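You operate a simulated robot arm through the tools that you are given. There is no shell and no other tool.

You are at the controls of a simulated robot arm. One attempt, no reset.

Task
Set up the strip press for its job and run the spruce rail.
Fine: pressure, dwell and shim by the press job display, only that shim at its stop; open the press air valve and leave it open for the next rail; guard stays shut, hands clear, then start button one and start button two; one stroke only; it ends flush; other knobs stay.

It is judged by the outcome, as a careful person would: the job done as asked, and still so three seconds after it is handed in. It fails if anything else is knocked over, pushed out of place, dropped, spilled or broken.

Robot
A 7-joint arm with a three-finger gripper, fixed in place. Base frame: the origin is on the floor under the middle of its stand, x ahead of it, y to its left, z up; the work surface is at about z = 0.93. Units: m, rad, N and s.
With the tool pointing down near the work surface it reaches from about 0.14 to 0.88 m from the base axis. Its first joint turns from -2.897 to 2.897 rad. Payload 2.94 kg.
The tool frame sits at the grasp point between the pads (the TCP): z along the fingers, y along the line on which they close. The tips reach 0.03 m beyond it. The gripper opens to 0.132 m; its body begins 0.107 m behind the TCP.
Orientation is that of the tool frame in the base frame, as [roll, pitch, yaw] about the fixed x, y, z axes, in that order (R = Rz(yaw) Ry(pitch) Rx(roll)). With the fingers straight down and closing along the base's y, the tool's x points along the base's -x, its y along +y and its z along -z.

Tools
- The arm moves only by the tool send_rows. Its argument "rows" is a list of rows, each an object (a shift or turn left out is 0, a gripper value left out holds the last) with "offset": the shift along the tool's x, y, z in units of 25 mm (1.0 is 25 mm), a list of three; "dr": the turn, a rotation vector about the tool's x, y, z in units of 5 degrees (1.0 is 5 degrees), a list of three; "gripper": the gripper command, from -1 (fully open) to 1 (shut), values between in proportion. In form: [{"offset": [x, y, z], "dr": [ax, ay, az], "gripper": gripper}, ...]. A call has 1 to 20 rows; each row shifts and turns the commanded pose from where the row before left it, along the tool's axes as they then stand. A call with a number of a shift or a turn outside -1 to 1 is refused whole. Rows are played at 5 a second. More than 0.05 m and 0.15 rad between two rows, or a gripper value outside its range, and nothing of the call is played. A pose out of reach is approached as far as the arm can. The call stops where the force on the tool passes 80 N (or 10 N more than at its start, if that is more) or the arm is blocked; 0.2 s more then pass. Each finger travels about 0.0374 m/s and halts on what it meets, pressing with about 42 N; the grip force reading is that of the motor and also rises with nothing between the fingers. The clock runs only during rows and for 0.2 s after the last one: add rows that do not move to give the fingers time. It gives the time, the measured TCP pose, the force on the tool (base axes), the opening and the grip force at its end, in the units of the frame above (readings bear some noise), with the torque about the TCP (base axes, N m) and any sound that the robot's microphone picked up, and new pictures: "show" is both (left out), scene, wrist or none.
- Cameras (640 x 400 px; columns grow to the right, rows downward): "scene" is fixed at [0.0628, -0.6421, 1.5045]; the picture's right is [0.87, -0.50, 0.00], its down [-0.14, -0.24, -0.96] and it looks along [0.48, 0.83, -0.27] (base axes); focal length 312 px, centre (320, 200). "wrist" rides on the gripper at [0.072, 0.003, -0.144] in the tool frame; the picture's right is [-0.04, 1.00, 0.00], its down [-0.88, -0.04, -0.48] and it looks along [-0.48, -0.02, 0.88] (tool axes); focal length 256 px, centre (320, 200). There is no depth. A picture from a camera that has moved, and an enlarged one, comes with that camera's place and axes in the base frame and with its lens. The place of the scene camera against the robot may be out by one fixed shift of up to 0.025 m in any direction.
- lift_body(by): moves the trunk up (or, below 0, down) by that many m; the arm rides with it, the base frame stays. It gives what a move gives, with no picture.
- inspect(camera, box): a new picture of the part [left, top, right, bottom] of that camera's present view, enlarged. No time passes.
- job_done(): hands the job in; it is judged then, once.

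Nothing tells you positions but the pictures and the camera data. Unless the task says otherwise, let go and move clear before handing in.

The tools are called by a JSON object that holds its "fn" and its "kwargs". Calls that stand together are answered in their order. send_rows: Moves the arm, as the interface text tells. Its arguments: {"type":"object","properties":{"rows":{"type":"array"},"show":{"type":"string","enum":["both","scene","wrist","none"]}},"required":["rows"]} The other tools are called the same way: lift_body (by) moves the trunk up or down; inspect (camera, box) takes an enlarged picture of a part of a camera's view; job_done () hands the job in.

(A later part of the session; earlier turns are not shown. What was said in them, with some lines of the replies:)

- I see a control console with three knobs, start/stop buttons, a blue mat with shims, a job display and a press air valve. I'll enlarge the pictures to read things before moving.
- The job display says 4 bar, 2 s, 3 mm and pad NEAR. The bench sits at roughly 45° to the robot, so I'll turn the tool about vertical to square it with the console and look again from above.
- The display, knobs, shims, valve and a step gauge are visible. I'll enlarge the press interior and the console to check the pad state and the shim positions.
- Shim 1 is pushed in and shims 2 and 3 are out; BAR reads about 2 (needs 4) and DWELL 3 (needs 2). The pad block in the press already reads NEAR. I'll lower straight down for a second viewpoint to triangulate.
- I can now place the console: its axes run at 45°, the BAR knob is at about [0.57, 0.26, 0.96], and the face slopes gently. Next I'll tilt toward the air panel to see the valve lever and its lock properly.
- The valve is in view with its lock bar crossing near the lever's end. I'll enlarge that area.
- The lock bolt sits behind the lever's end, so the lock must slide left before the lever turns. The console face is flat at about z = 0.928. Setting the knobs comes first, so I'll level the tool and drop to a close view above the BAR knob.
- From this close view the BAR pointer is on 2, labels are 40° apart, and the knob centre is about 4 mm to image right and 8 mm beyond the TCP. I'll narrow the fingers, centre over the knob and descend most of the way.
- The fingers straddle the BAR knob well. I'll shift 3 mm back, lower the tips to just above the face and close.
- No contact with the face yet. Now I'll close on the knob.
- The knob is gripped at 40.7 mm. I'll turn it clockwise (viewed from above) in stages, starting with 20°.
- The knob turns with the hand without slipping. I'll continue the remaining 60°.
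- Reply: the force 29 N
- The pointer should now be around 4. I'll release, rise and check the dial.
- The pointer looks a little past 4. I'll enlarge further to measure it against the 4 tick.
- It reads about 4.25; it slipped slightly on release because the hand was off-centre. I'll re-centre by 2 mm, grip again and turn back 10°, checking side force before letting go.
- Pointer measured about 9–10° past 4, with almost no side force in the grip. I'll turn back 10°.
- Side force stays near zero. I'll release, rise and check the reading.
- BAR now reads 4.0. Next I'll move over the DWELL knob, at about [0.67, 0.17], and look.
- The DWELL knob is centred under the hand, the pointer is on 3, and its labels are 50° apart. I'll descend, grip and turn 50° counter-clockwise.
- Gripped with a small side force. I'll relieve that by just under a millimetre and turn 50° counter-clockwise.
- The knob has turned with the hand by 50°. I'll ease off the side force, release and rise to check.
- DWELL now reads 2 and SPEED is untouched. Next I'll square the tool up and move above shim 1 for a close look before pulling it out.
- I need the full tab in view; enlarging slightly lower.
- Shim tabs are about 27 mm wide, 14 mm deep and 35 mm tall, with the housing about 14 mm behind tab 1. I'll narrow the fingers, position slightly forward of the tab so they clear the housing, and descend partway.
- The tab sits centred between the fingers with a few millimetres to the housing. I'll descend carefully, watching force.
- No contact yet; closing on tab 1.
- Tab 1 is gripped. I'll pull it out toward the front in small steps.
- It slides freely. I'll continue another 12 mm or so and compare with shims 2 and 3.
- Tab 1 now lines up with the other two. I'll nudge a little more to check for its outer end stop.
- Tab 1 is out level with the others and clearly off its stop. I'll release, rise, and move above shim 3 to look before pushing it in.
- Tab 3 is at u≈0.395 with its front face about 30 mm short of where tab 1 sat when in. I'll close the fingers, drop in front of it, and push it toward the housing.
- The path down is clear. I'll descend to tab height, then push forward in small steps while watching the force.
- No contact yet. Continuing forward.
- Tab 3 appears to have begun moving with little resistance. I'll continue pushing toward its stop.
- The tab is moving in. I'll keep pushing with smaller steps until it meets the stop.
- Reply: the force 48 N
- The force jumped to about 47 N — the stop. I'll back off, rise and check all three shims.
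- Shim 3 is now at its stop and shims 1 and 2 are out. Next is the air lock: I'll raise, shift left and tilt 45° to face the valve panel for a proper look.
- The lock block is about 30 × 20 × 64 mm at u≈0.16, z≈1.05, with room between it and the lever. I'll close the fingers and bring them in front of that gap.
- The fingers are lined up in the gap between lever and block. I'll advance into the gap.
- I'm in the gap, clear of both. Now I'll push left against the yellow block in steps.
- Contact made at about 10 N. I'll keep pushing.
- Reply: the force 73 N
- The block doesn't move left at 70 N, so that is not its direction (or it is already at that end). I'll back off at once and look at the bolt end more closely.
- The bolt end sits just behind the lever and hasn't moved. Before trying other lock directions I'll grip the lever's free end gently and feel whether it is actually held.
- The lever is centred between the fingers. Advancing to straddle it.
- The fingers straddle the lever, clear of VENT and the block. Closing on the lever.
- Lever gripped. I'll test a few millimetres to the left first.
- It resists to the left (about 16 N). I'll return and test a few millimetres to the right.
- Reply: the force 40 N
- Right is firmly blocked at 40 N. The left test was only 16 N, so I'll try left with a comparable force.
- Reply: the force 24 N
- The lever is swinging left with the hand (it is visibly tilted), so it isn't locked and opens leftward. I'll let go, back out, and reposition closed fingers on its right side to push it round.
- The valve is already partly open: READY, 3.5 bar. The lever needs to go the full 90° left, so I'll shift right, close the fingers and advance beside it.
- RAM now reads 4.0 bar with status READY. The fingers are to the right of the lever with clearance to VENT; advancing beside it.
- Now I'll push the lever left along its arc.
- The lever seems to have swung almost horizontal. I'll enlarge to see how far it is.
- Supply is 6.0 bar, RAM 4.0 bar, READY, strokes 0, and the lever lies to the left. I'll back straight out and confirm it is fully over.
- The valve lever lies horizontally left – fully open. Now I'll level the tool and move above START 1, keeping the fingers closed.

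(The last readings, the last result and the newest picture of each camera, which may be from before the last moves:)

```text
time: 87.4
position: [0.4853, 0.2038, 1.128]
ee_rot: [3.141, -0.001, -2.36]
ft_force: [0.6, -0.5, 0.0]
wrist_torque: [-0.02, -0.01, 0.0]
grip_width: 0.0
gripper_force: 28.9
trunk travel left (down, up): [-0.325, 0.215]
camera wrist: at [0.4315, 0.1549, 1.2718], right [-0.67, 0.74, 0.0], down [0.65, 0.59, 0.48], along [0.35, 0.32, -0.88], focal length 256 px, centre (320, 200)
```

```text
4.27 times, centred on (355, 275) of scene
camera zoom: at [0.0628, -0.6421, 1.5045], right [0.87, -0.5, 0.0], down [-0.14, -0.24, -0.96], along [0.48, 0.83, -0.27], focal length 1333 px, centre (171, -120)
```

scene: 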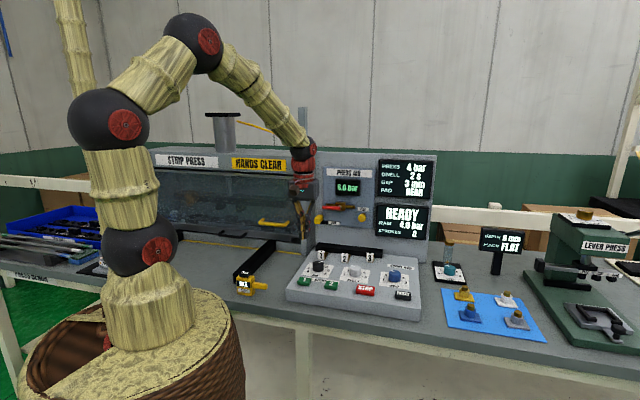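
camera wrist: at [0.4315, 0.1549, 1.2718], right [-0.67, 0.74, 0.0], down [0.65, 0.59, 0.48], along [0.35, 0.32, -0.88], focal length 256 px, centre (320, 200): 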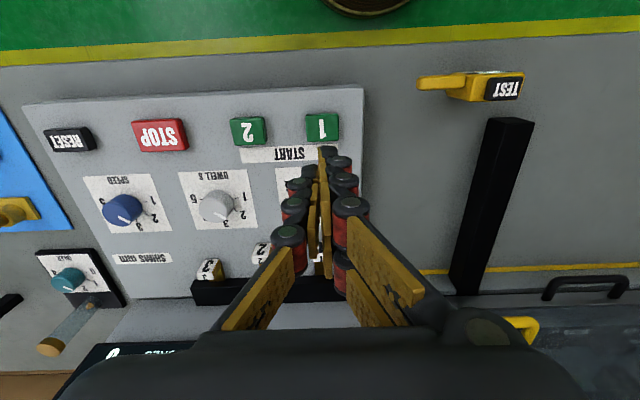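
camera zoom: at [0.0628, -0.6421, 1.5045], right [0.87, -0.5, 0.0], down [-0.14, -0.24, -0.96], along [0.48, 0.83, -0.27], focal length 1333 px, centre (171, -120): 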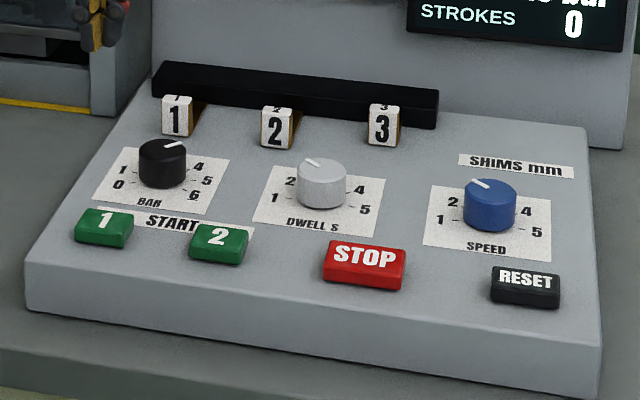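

Everything reads correctly: 6.0 bar supply, RAM 4.0 bar, READY, shim 3 in. Before starting I'll check the press interior and guard.

{"fn": "inspect", "kwargs": {"camera": "scene", "box": [160, 160, 320, 260]}}

{"fn": "inspect", "kwargs": {"camera": "scene", "box": [155, 190, 235, 245]}}

{"fn": "inspect", "kwargs": {"camera": "wrist", "box": [200, 80, 380, 190]}}

```text
4.00 times, centred on (240, 210) of scene
camera zoom: at [0.0628, -0.6421, 1.5045], right [0.87, -0.5, 0.0], down [-0.14, -0.24, -0.96], along [0.48, 0.83, -0.27], focal length 1250 px, centre (640, 160)
```

zoom: 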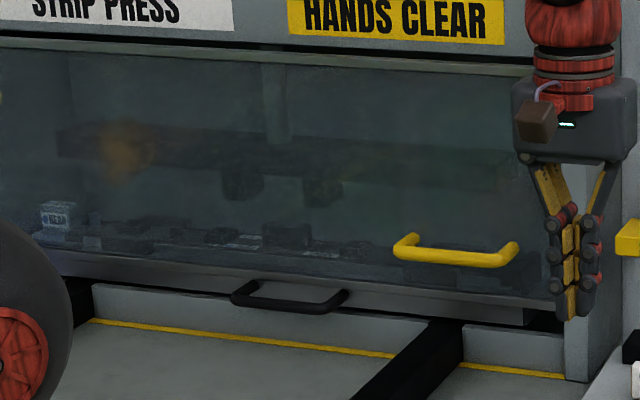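

```text
7.27 times, centred on (195, 218) of scene
camera zoom: at [0.0628, -0.6421, 1.5045], right [0.87, -0.5, 0.0], down [-0.14, -0.24, -0.96], along [0.48, 0.83, -0.27], focal length 2273 px, centre (1229, 73)
```

zoom: 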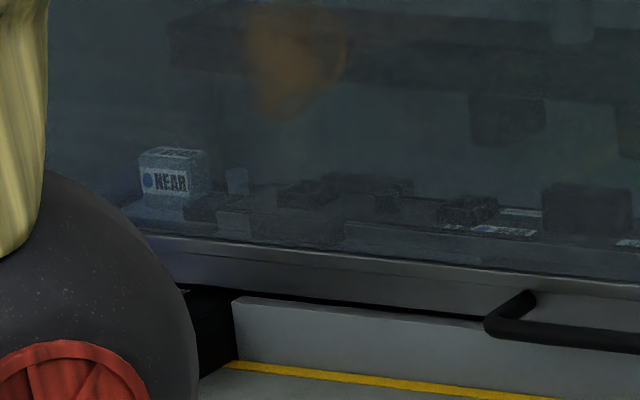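

```text
3.56 times, centred on (290, 135) of wrist
camera zoom: at [0.4315, 0.1549, 1.2718], right [-0.67, 0.74, 0.0], down [0.65, 0.59, 0.48], along [0.35, 0.32, -0.88], focal length 910 px, centre (427, 431)
```

zoom: 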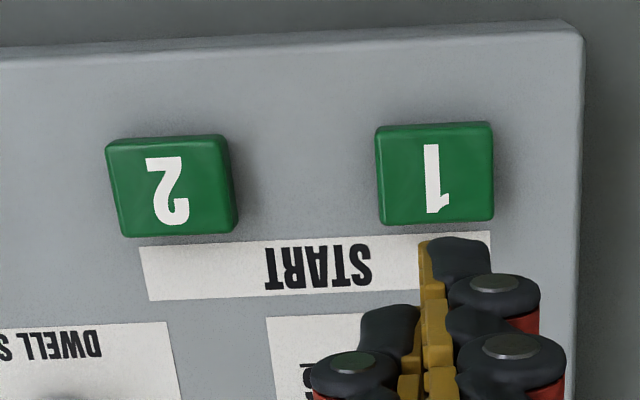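

The pad block in the press reads NEAR and the guard is shut. I'll centre over START 1 and lower to about 2 cm above it.

{"fn": "send_rows", "kwargs": {"rows": [{"offset": [-0.09, 0.14, 0]}, {"offset": [0, 0, 1]}, {"offset": [0, 0, 1]}, {"offset": [0, 0, 1]}, {"offset": [0, 0, 1]}, {"offset": [0, 0, 1]}, {"offset": [0, 0, 0.4]}, {}], "show": "both"}}

{"fn": "inspect", "kwargs": {"camera": "scene", "box": [280, 230, 400, 310]}}

```text
time: 89.2
position: [0.4845, 0.2098, 0.9938]
ee_rot: [3.141, 0.0, -2.359]
ft_force: [-0.3, -1.1, -0.4]
wrist_torque: [-0.03, -0.02, 0.0]
grip_width: 0.0
gripper_force: 28.2
trunk travel left (down, up): [-0.325, 0.215]
camera wrist: at [0.4308, 0.1599, 1.1358], right [-0.67, 0.74, 0.0], down [0.65, 0.59, 0.48], along [0.35, 0.32, -0.88], focal length 256 px, centre (320, 200)
```

scene: 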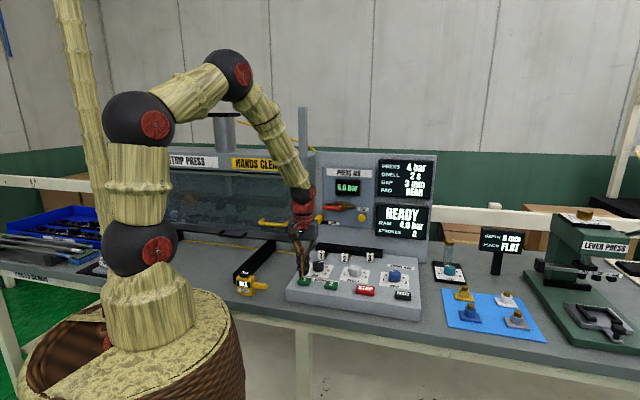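
wrist: 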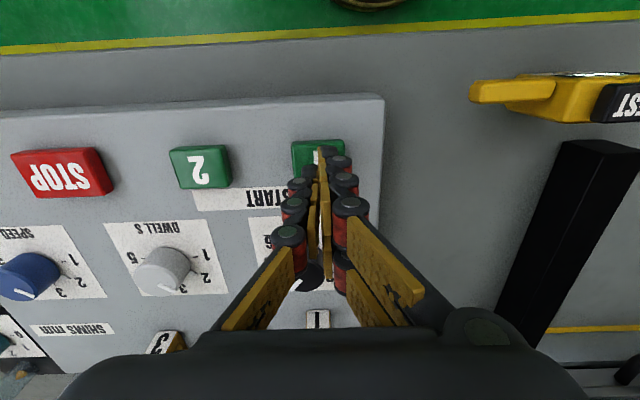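

```text
5.00 times, centred on (340, 270) of scene
camera zoom: at [0.0628, -0.6421, 1.5045], right [0.87, -0.5, 0.0], down [-0.14, -0.24, -0.96], along [0.48, 0.83, -0.27], focal length 1562 px, centre (220, -150)
```

zoom: 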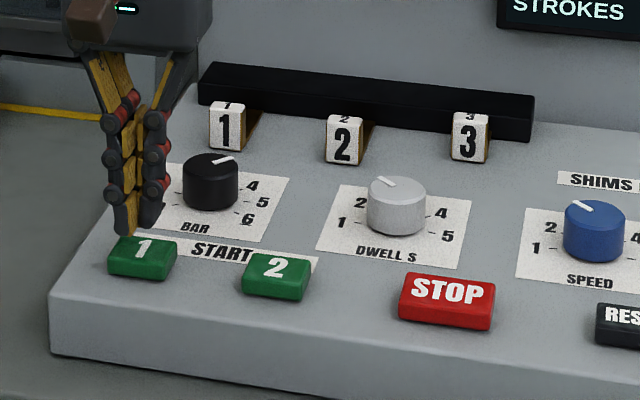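

Centred over START 1. I'll lower in small steps, watching for contact.

{"fn": "send_rows", "kwargs": {"rows": [{"offset": [0, 0, 0.2]}, {"offset": [0, 0, 0.2]}, {"offset": [0, 0, 0.2]}], "show": "none"}}

```text
time: 90.0
position: [0.4841, 0.2109, 0.9784]
ee_rot: [-3.141, 0.001, -2.36]
ft_force: [0.3, 0.2, 0.8]
wrist_torque: [0.02, -0.02, -0.02]
grip_width: 0.0003
gripper_force: 28.6
trunk travel left (down, up): [-0.325, 0.215]
```

{"fn": "send_rows", "kwargs": {"rows": [{"offset": [0, 0, 0.1]}, {"offset": [0, 0, 0.1]}], "show": "none"}}

```text
time: 90.6
position: [0.4849, 0.2081, 0.973]
ee_rot: [3.142, 0.001, -2.361]
ft_force: [-1.0, 0.1, -0.3]
wrist_torque: [0.0, 0.01, 0.0]
grip_width: 0.0059
gripper_force: 28.9
trunk travel left (down, up): [-0.325, 0.215]
```

No contact force yet with the tips near z = 0.943; continuing down in 2 mm steps.

{"fn": "send_rows", "kwargs": {"rows": [{"offset": [0, 0, 0.1]}], "show": "scene"}}

{"fn": "inspect", "kwargs": {"camera": "scene", "box": [280, 240, 360, 300]}}

{"fn": "inspect", "kwargs": {"camera": "scene", "box": [370, 200, 440, 240]}}

```text
time: 91.0
position: [0.4847, 0.2099, 0.9695]
ee_rot: [-3.14, 0.001, -2.359]
ft_force: [-0.2, -0.1, 2.0]
wrist_torque: [-0.01, 0.0, 0.02]
grip_width: 0.006
gripper_force: 28.4
trunk travel left (down, up): [-0.325, 0.215]
```

scene: 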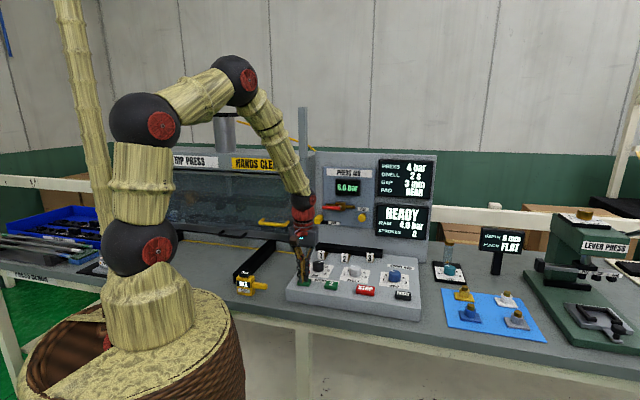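

```text
6.67 times, centred on (320, 270) of scene
camera zoom: at [0.0628, -0.6421, 1.5045], right [0.87, -0.5, 0.0], down [-0.14, -0.24, -0.96], along [0.48, 0.83, -0.27], focal length 2083 px, centre (320, -267)
```

zoom: 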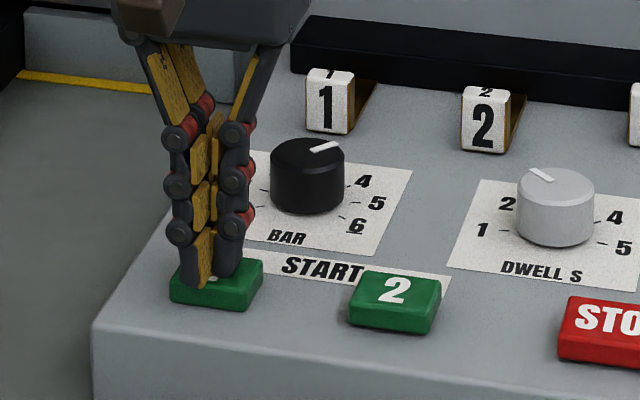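

```text
9.14 times, centred on (405, 220) of scene
camera zoom: at [0.0628, -0.6421, 1.5045], right [0.87, -0.5, 0.0], down [-0.14, -0.24, -0.96], along [0.48, 0.83, -0.27], focal length 2857 px, centre (-457, 17)
```

zoom: 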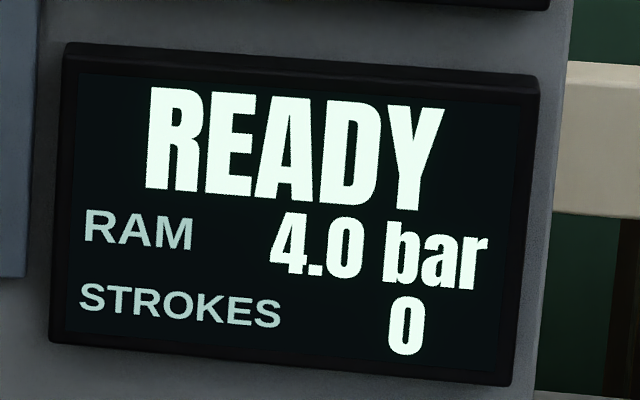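

The tips are touching START 1 (2 N upward). I'll press further in 2.5 mm steps.

{"fn": "send_rows", "kwargs": {"rows": [{"offset": [0, 0, 0.12]}], "show": "none"}}

{"fn": "inspect", "kwargs": {"camera": "scene", "box": [370, 200, 440, 240]}}

{"fn": "inspect", "kwargs": {"camera": "scene", "box": [280, 240, 360, 300]}}

```text
time: 91.4
position: [0.4841, 0.2102, 0.9676]
ee_rot: [-3.141, 0.0, -2.36]
ft_force: [-0.7, -0.4, 1.9]
wrist_torque: [-0.02, 0.05, 0.01]
grip_width: 0.0063
gripper_force: 29.1
trunk travel left (down, up): [-0.325, 0.215]
heard: click
```

```text
9.14 times, centred on (405, 220) of scene
camera zoom: at [0.0628, -0.6421, 1.5045], right [0.87, -0.5, 0.0], down [-0.14, -0.24, -0.96], along [0.48, 0.83, -0.27], focal length 2857 px, centre (-457, 17)
```

zoom: 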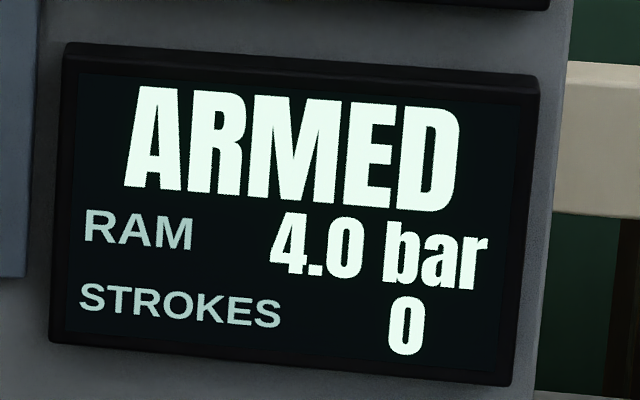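

```text
6.67 times, centred on (320, 270) of scene
camera zoom: at [0.0628, -0.6421, 1.5045], right [0.87, -0.5, 0.0], down [-0.14, -0.24, -0.96], along [0.48, 0.83, -0.27], focal length 2083 px, centre (320, -267)
```

zoom: 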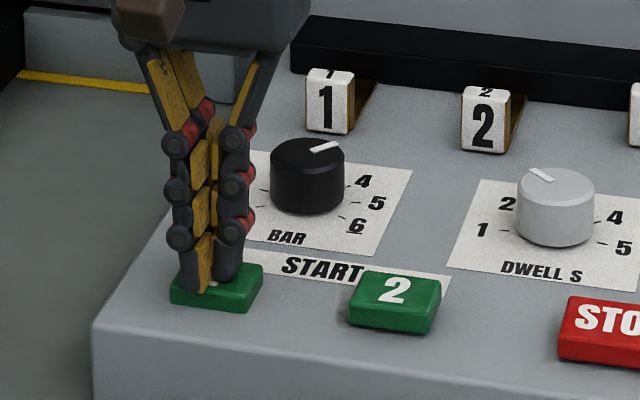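

A click and the display shows ARMED. I'll lift, move straight to START 2 and press it to the same depth.

{"fn": "send_rows", "kwargs": {"rows": [{"offset": [0, 0, -0.9]}, {"offset": [0, -0.96, 0]}, {"offset": [0, -0.96, 0]}, {"offset": [0, -0.96, 0]}, {"offset": [0, -0.96, 0]}, {"offset": [0, 0, 0.5]}, {"offset": [0, 0, 0.45]}, {"offset": [0, 0, 0.05]}], "show": "scene"}}

{"fn": "inspect", "kwargs": {"camera": "scene", "box": [370, 200, 440, 240]}}

{"fn": "inspect", "kwargs": {"camera": "scene", "box": [280, 240, 360, 300]}}

```text
time: 93.2
position: [0.5523, 0.1423, 0.9649]
ee_rot: [-3.141, 0.002, -2.357]
ft_force: [-0.5, -1.0, 9.0]
wrist_torque: [-0.02, 0.08, 0.03]
grip_width: 0.006
gripper_force: 28.1
trunk travel left (down, up): [-0.325, 0.215]
heard: click
```

scene: 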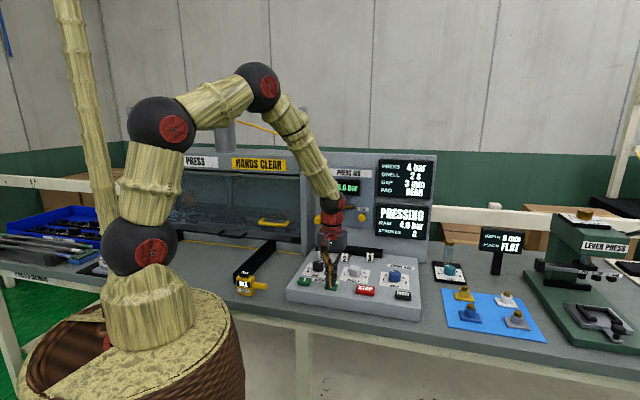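

```text
9.14 times, centred on (405, 220) of scene
camera zoom: at [0.0628, -0.6421, 1.5045], right [0.87, -0.5, 0.0], down [-0.14, -0.24, -0.96], along [0.48, 0.83, -0.27], focal length 2857 px, centre (-457, 17)
```

zoom: 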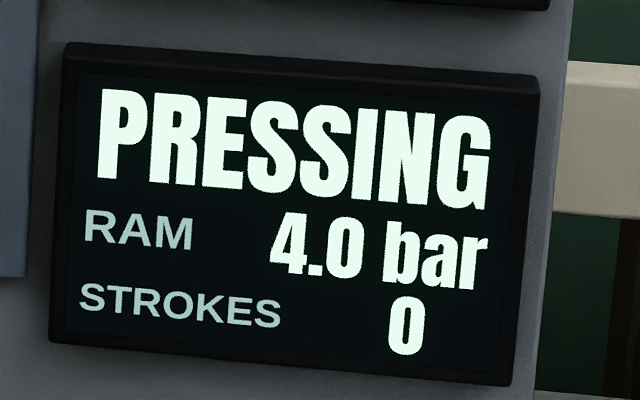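

```text
6.67 times, centred on (320, 270) of scene
camera zoom: at [0.0628, -0.6421, 1.5045], right [0.87, -0.5, 0.0], down [-0.14, -0.24, -0.96], along [0.48, 0.83, -0.27], focal length 2083 px, centre (320, -267)
```

zoom: 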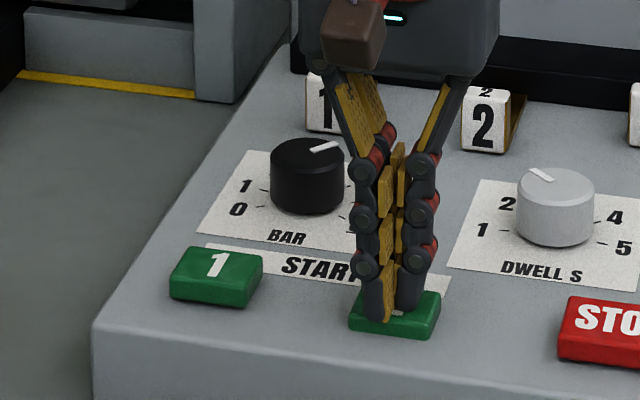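

The display shows PRESSING. I'll lift straight off START 2, clear of everything, and wait for the stroke to finish.

{"fn": "send_rows", "kwargs": {"rows": [{"offset": [0, 0, -1]}, {"offset": [0, 0, -1]}, {"offset": [0, 0, -1]}, {"offset": [0, 0, -1]}, {"offset": [0, 0, -1]}, {"offset": [0, 0, -1]}, {}, {}, {}, {}, {}, {}, {}, {}, {}, {}, {}, {}, {}, {}], "show": "both"}}

{"fn": "inspect", "kwargs": {"camera": "scene", "box": [300, 150, 440, 240]}}

{"fn": "inspect", "kwargs": {"camera": "scene", "box": [160, 150, 320, 310]}}

```text
time: 97.4
position: [0.5525, 0.1415, 1.114]
ee_rot: [3.14, 0.0, -2.359]
ft_force: [-0.5, -0.2, 0.1]
wrist_torque: [0.0, -0.01, 0.01]
grip_width: 0.0001
gripper_force: 28.4
trunk travel left (down, up): [-0.325, 0.215]
camera wrist: at [0.4991, 0.0913, 1.2581], right [-0.67, 0.74, 0.0], down [0.65, 0.59, 0.48], along [0.35, 0.32, -0.88], focal length 256 px, centre (320, 200)
```

scene: 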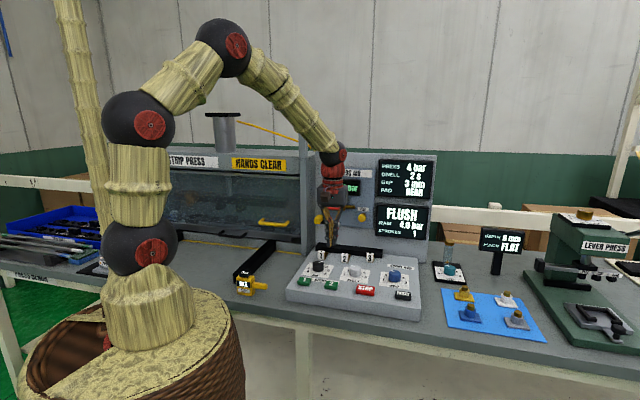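
wrist: 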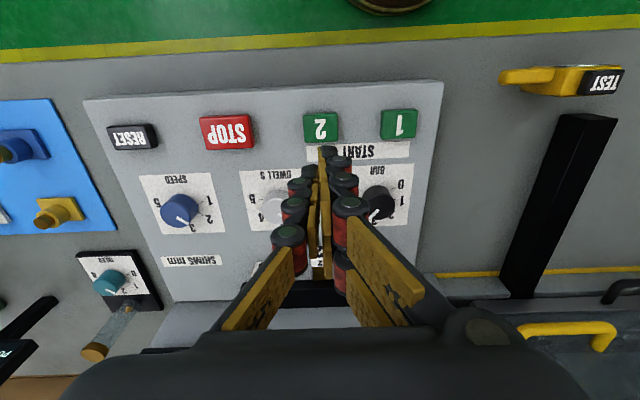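

```text
4.44 times, centred on (370, 195) of scene
camera zoom: at [0.0628, -0.6421, 1.5045], right [0.87, -0.5, 0.0], down [-0.14, -0.24, -0.96], along [0.48, 0.83, -0.27], focal length 1389 px, centre (98, 222)
```

zoom: 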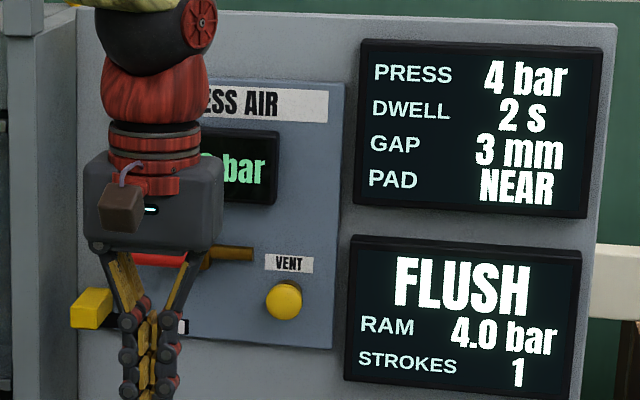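

```text
2.50 times, centred on (240, 230) of scene
camera zoom: at [0.0628, -0.6421, 1.5045], right [0.87, -0.5, 0.0], down [-0.14, -0.24, -0.96], along [0.48, 0.83, -0.27], focal length 781 px, centre (520, 125)
```

zoom: 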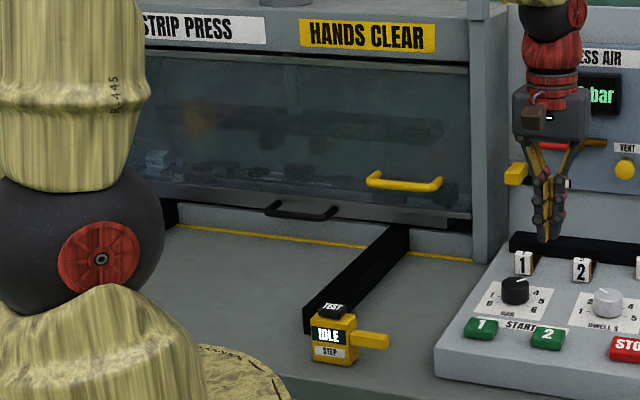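

The display reads FLUSH with 1 stroke at 4.0 bar. I'll move the hand up and clear, then do one last check of the whole setup.

{"fn": "send_rows", "kwargs": {"rows": [{"offset": [0.3, 0, -1]}, {"offset": [0.3, 0, -1]}, {"offset": [0.3, 0, -1]}, {"offset": [0.3, 0, -1]}, {"offset": [0.3, 0, -1]}, {"offset": [0.3, 0, -1]}, {}, {}], "show": "both"}}

{"fn": "inspect", "kwargs": {"camera": "scene", "box": [280, 160, 440, 310]}}

{"fn": "inspect", "kwargs": {"camera": "scene", "box": [285, 235, 415, 305]}}

```text
time: 99.2
position: [0.52, 0.109, 1.2647]
ee_rot: [-3.141, 0.0, -2.36]
ft_force: [-0.2, -0.5, -0.3]
wrist_torque: [0.01, -0.04, -0.01]
grip_width: 0.0001
gripper_force: 28.1
trunk travel left (down, up): [-0.325, 0.215]
camera wrist: at [0.4673, 0.0597, 1.4082], right [-0.67, 0.74, 0.0], down [0.65, 0.59, 0.48], along [0.35, 0.32, -0.88], focal length 256 px, centre (320, 200)
```

scene: 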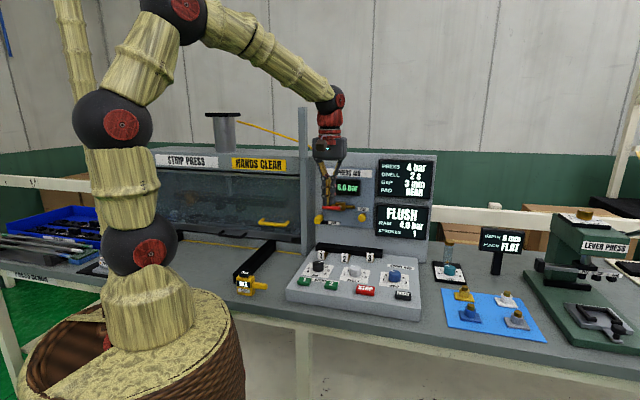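
wrist: 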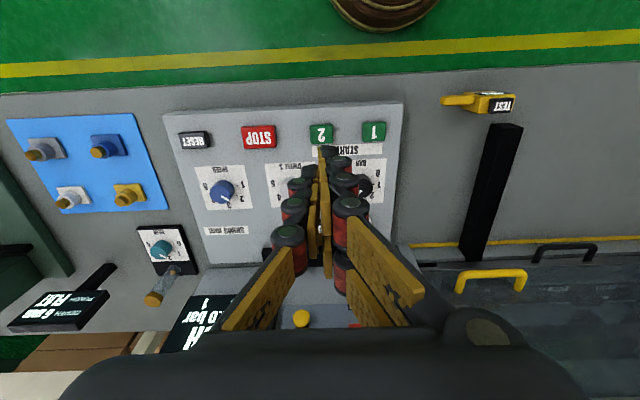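

```text
2.67 times, centred on (360, 235) of scene
camera zoom: at [0.0628, -0.6421, 1.5045], right [0.87, -0.5, 0.0], down [-0.14, -0.24, -0.96], along [0.48, 0.83, -0.27], focal length 833 px, centre (213, 107)
```

zoom: 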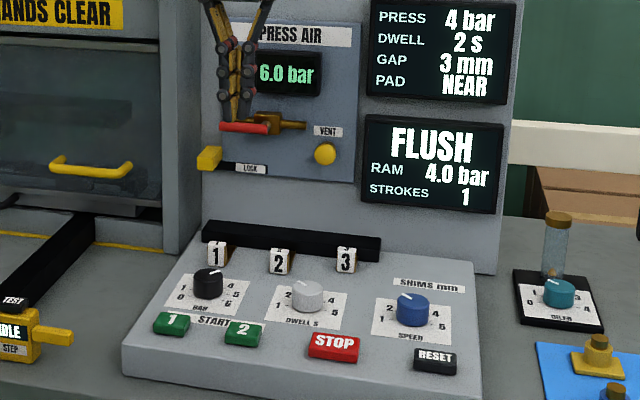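

```text
4.92 times, centred on (350, 270) of scene
camera zoom: at [0.0628, -0.6421, 1.5045], right [0.87, -0.5, 0.0], down [-0.14, -0.24, -0.96], along [0.48, 0.83, -0.27], focal length 1538 px, centre (172, -145)
```

zoom: 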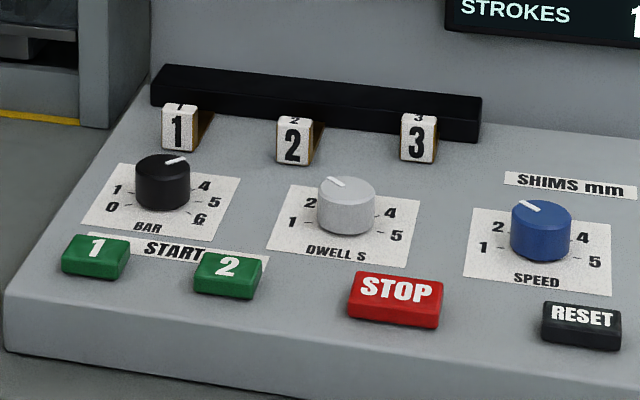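

The setup matches the job display: BAR is at 4, DWELL at 2, only shim 3 is at its stop, and SPEED is untouched. The air valve is open at 6.0 bar, the guard is shut, the display shows one stroke and FLUSH, and the hand is clear, so I'm handing the job in.

{"fn": "job_done", "kwargs": {}}

```text
The job is handed in.
```

The strip press is set up to its job display and the spruce rail has been run. The press display showed FLUSH after one stroke, and I've handed the job in.

- **Settings:** the BAR knob is at 4, the DWELL knob is at 2, and only shim 3 is at its stop. I pulled shim 1 out, since it was in at the start. The SPEED and oiler knobs were not touched.
- **BAR knob:** it overshot to about 4.25 on the first turn, so I turned it back. The ram read 4.0 bar before the stroke.
- **Air:** the press air valve is open and left open, with supply at 6.0 bar.
- **Run:** the guard stayed shut. I pressed start button one, then start button two, and lifted clear while the press ran. The stroke count is 1.
- **Lock on the air valve:** I took the yellow LOCK block for something to slide aside and pushed it left, up to about 70 N, before opening the valve. It did not move and I saw no change to it. The lever turned without it.
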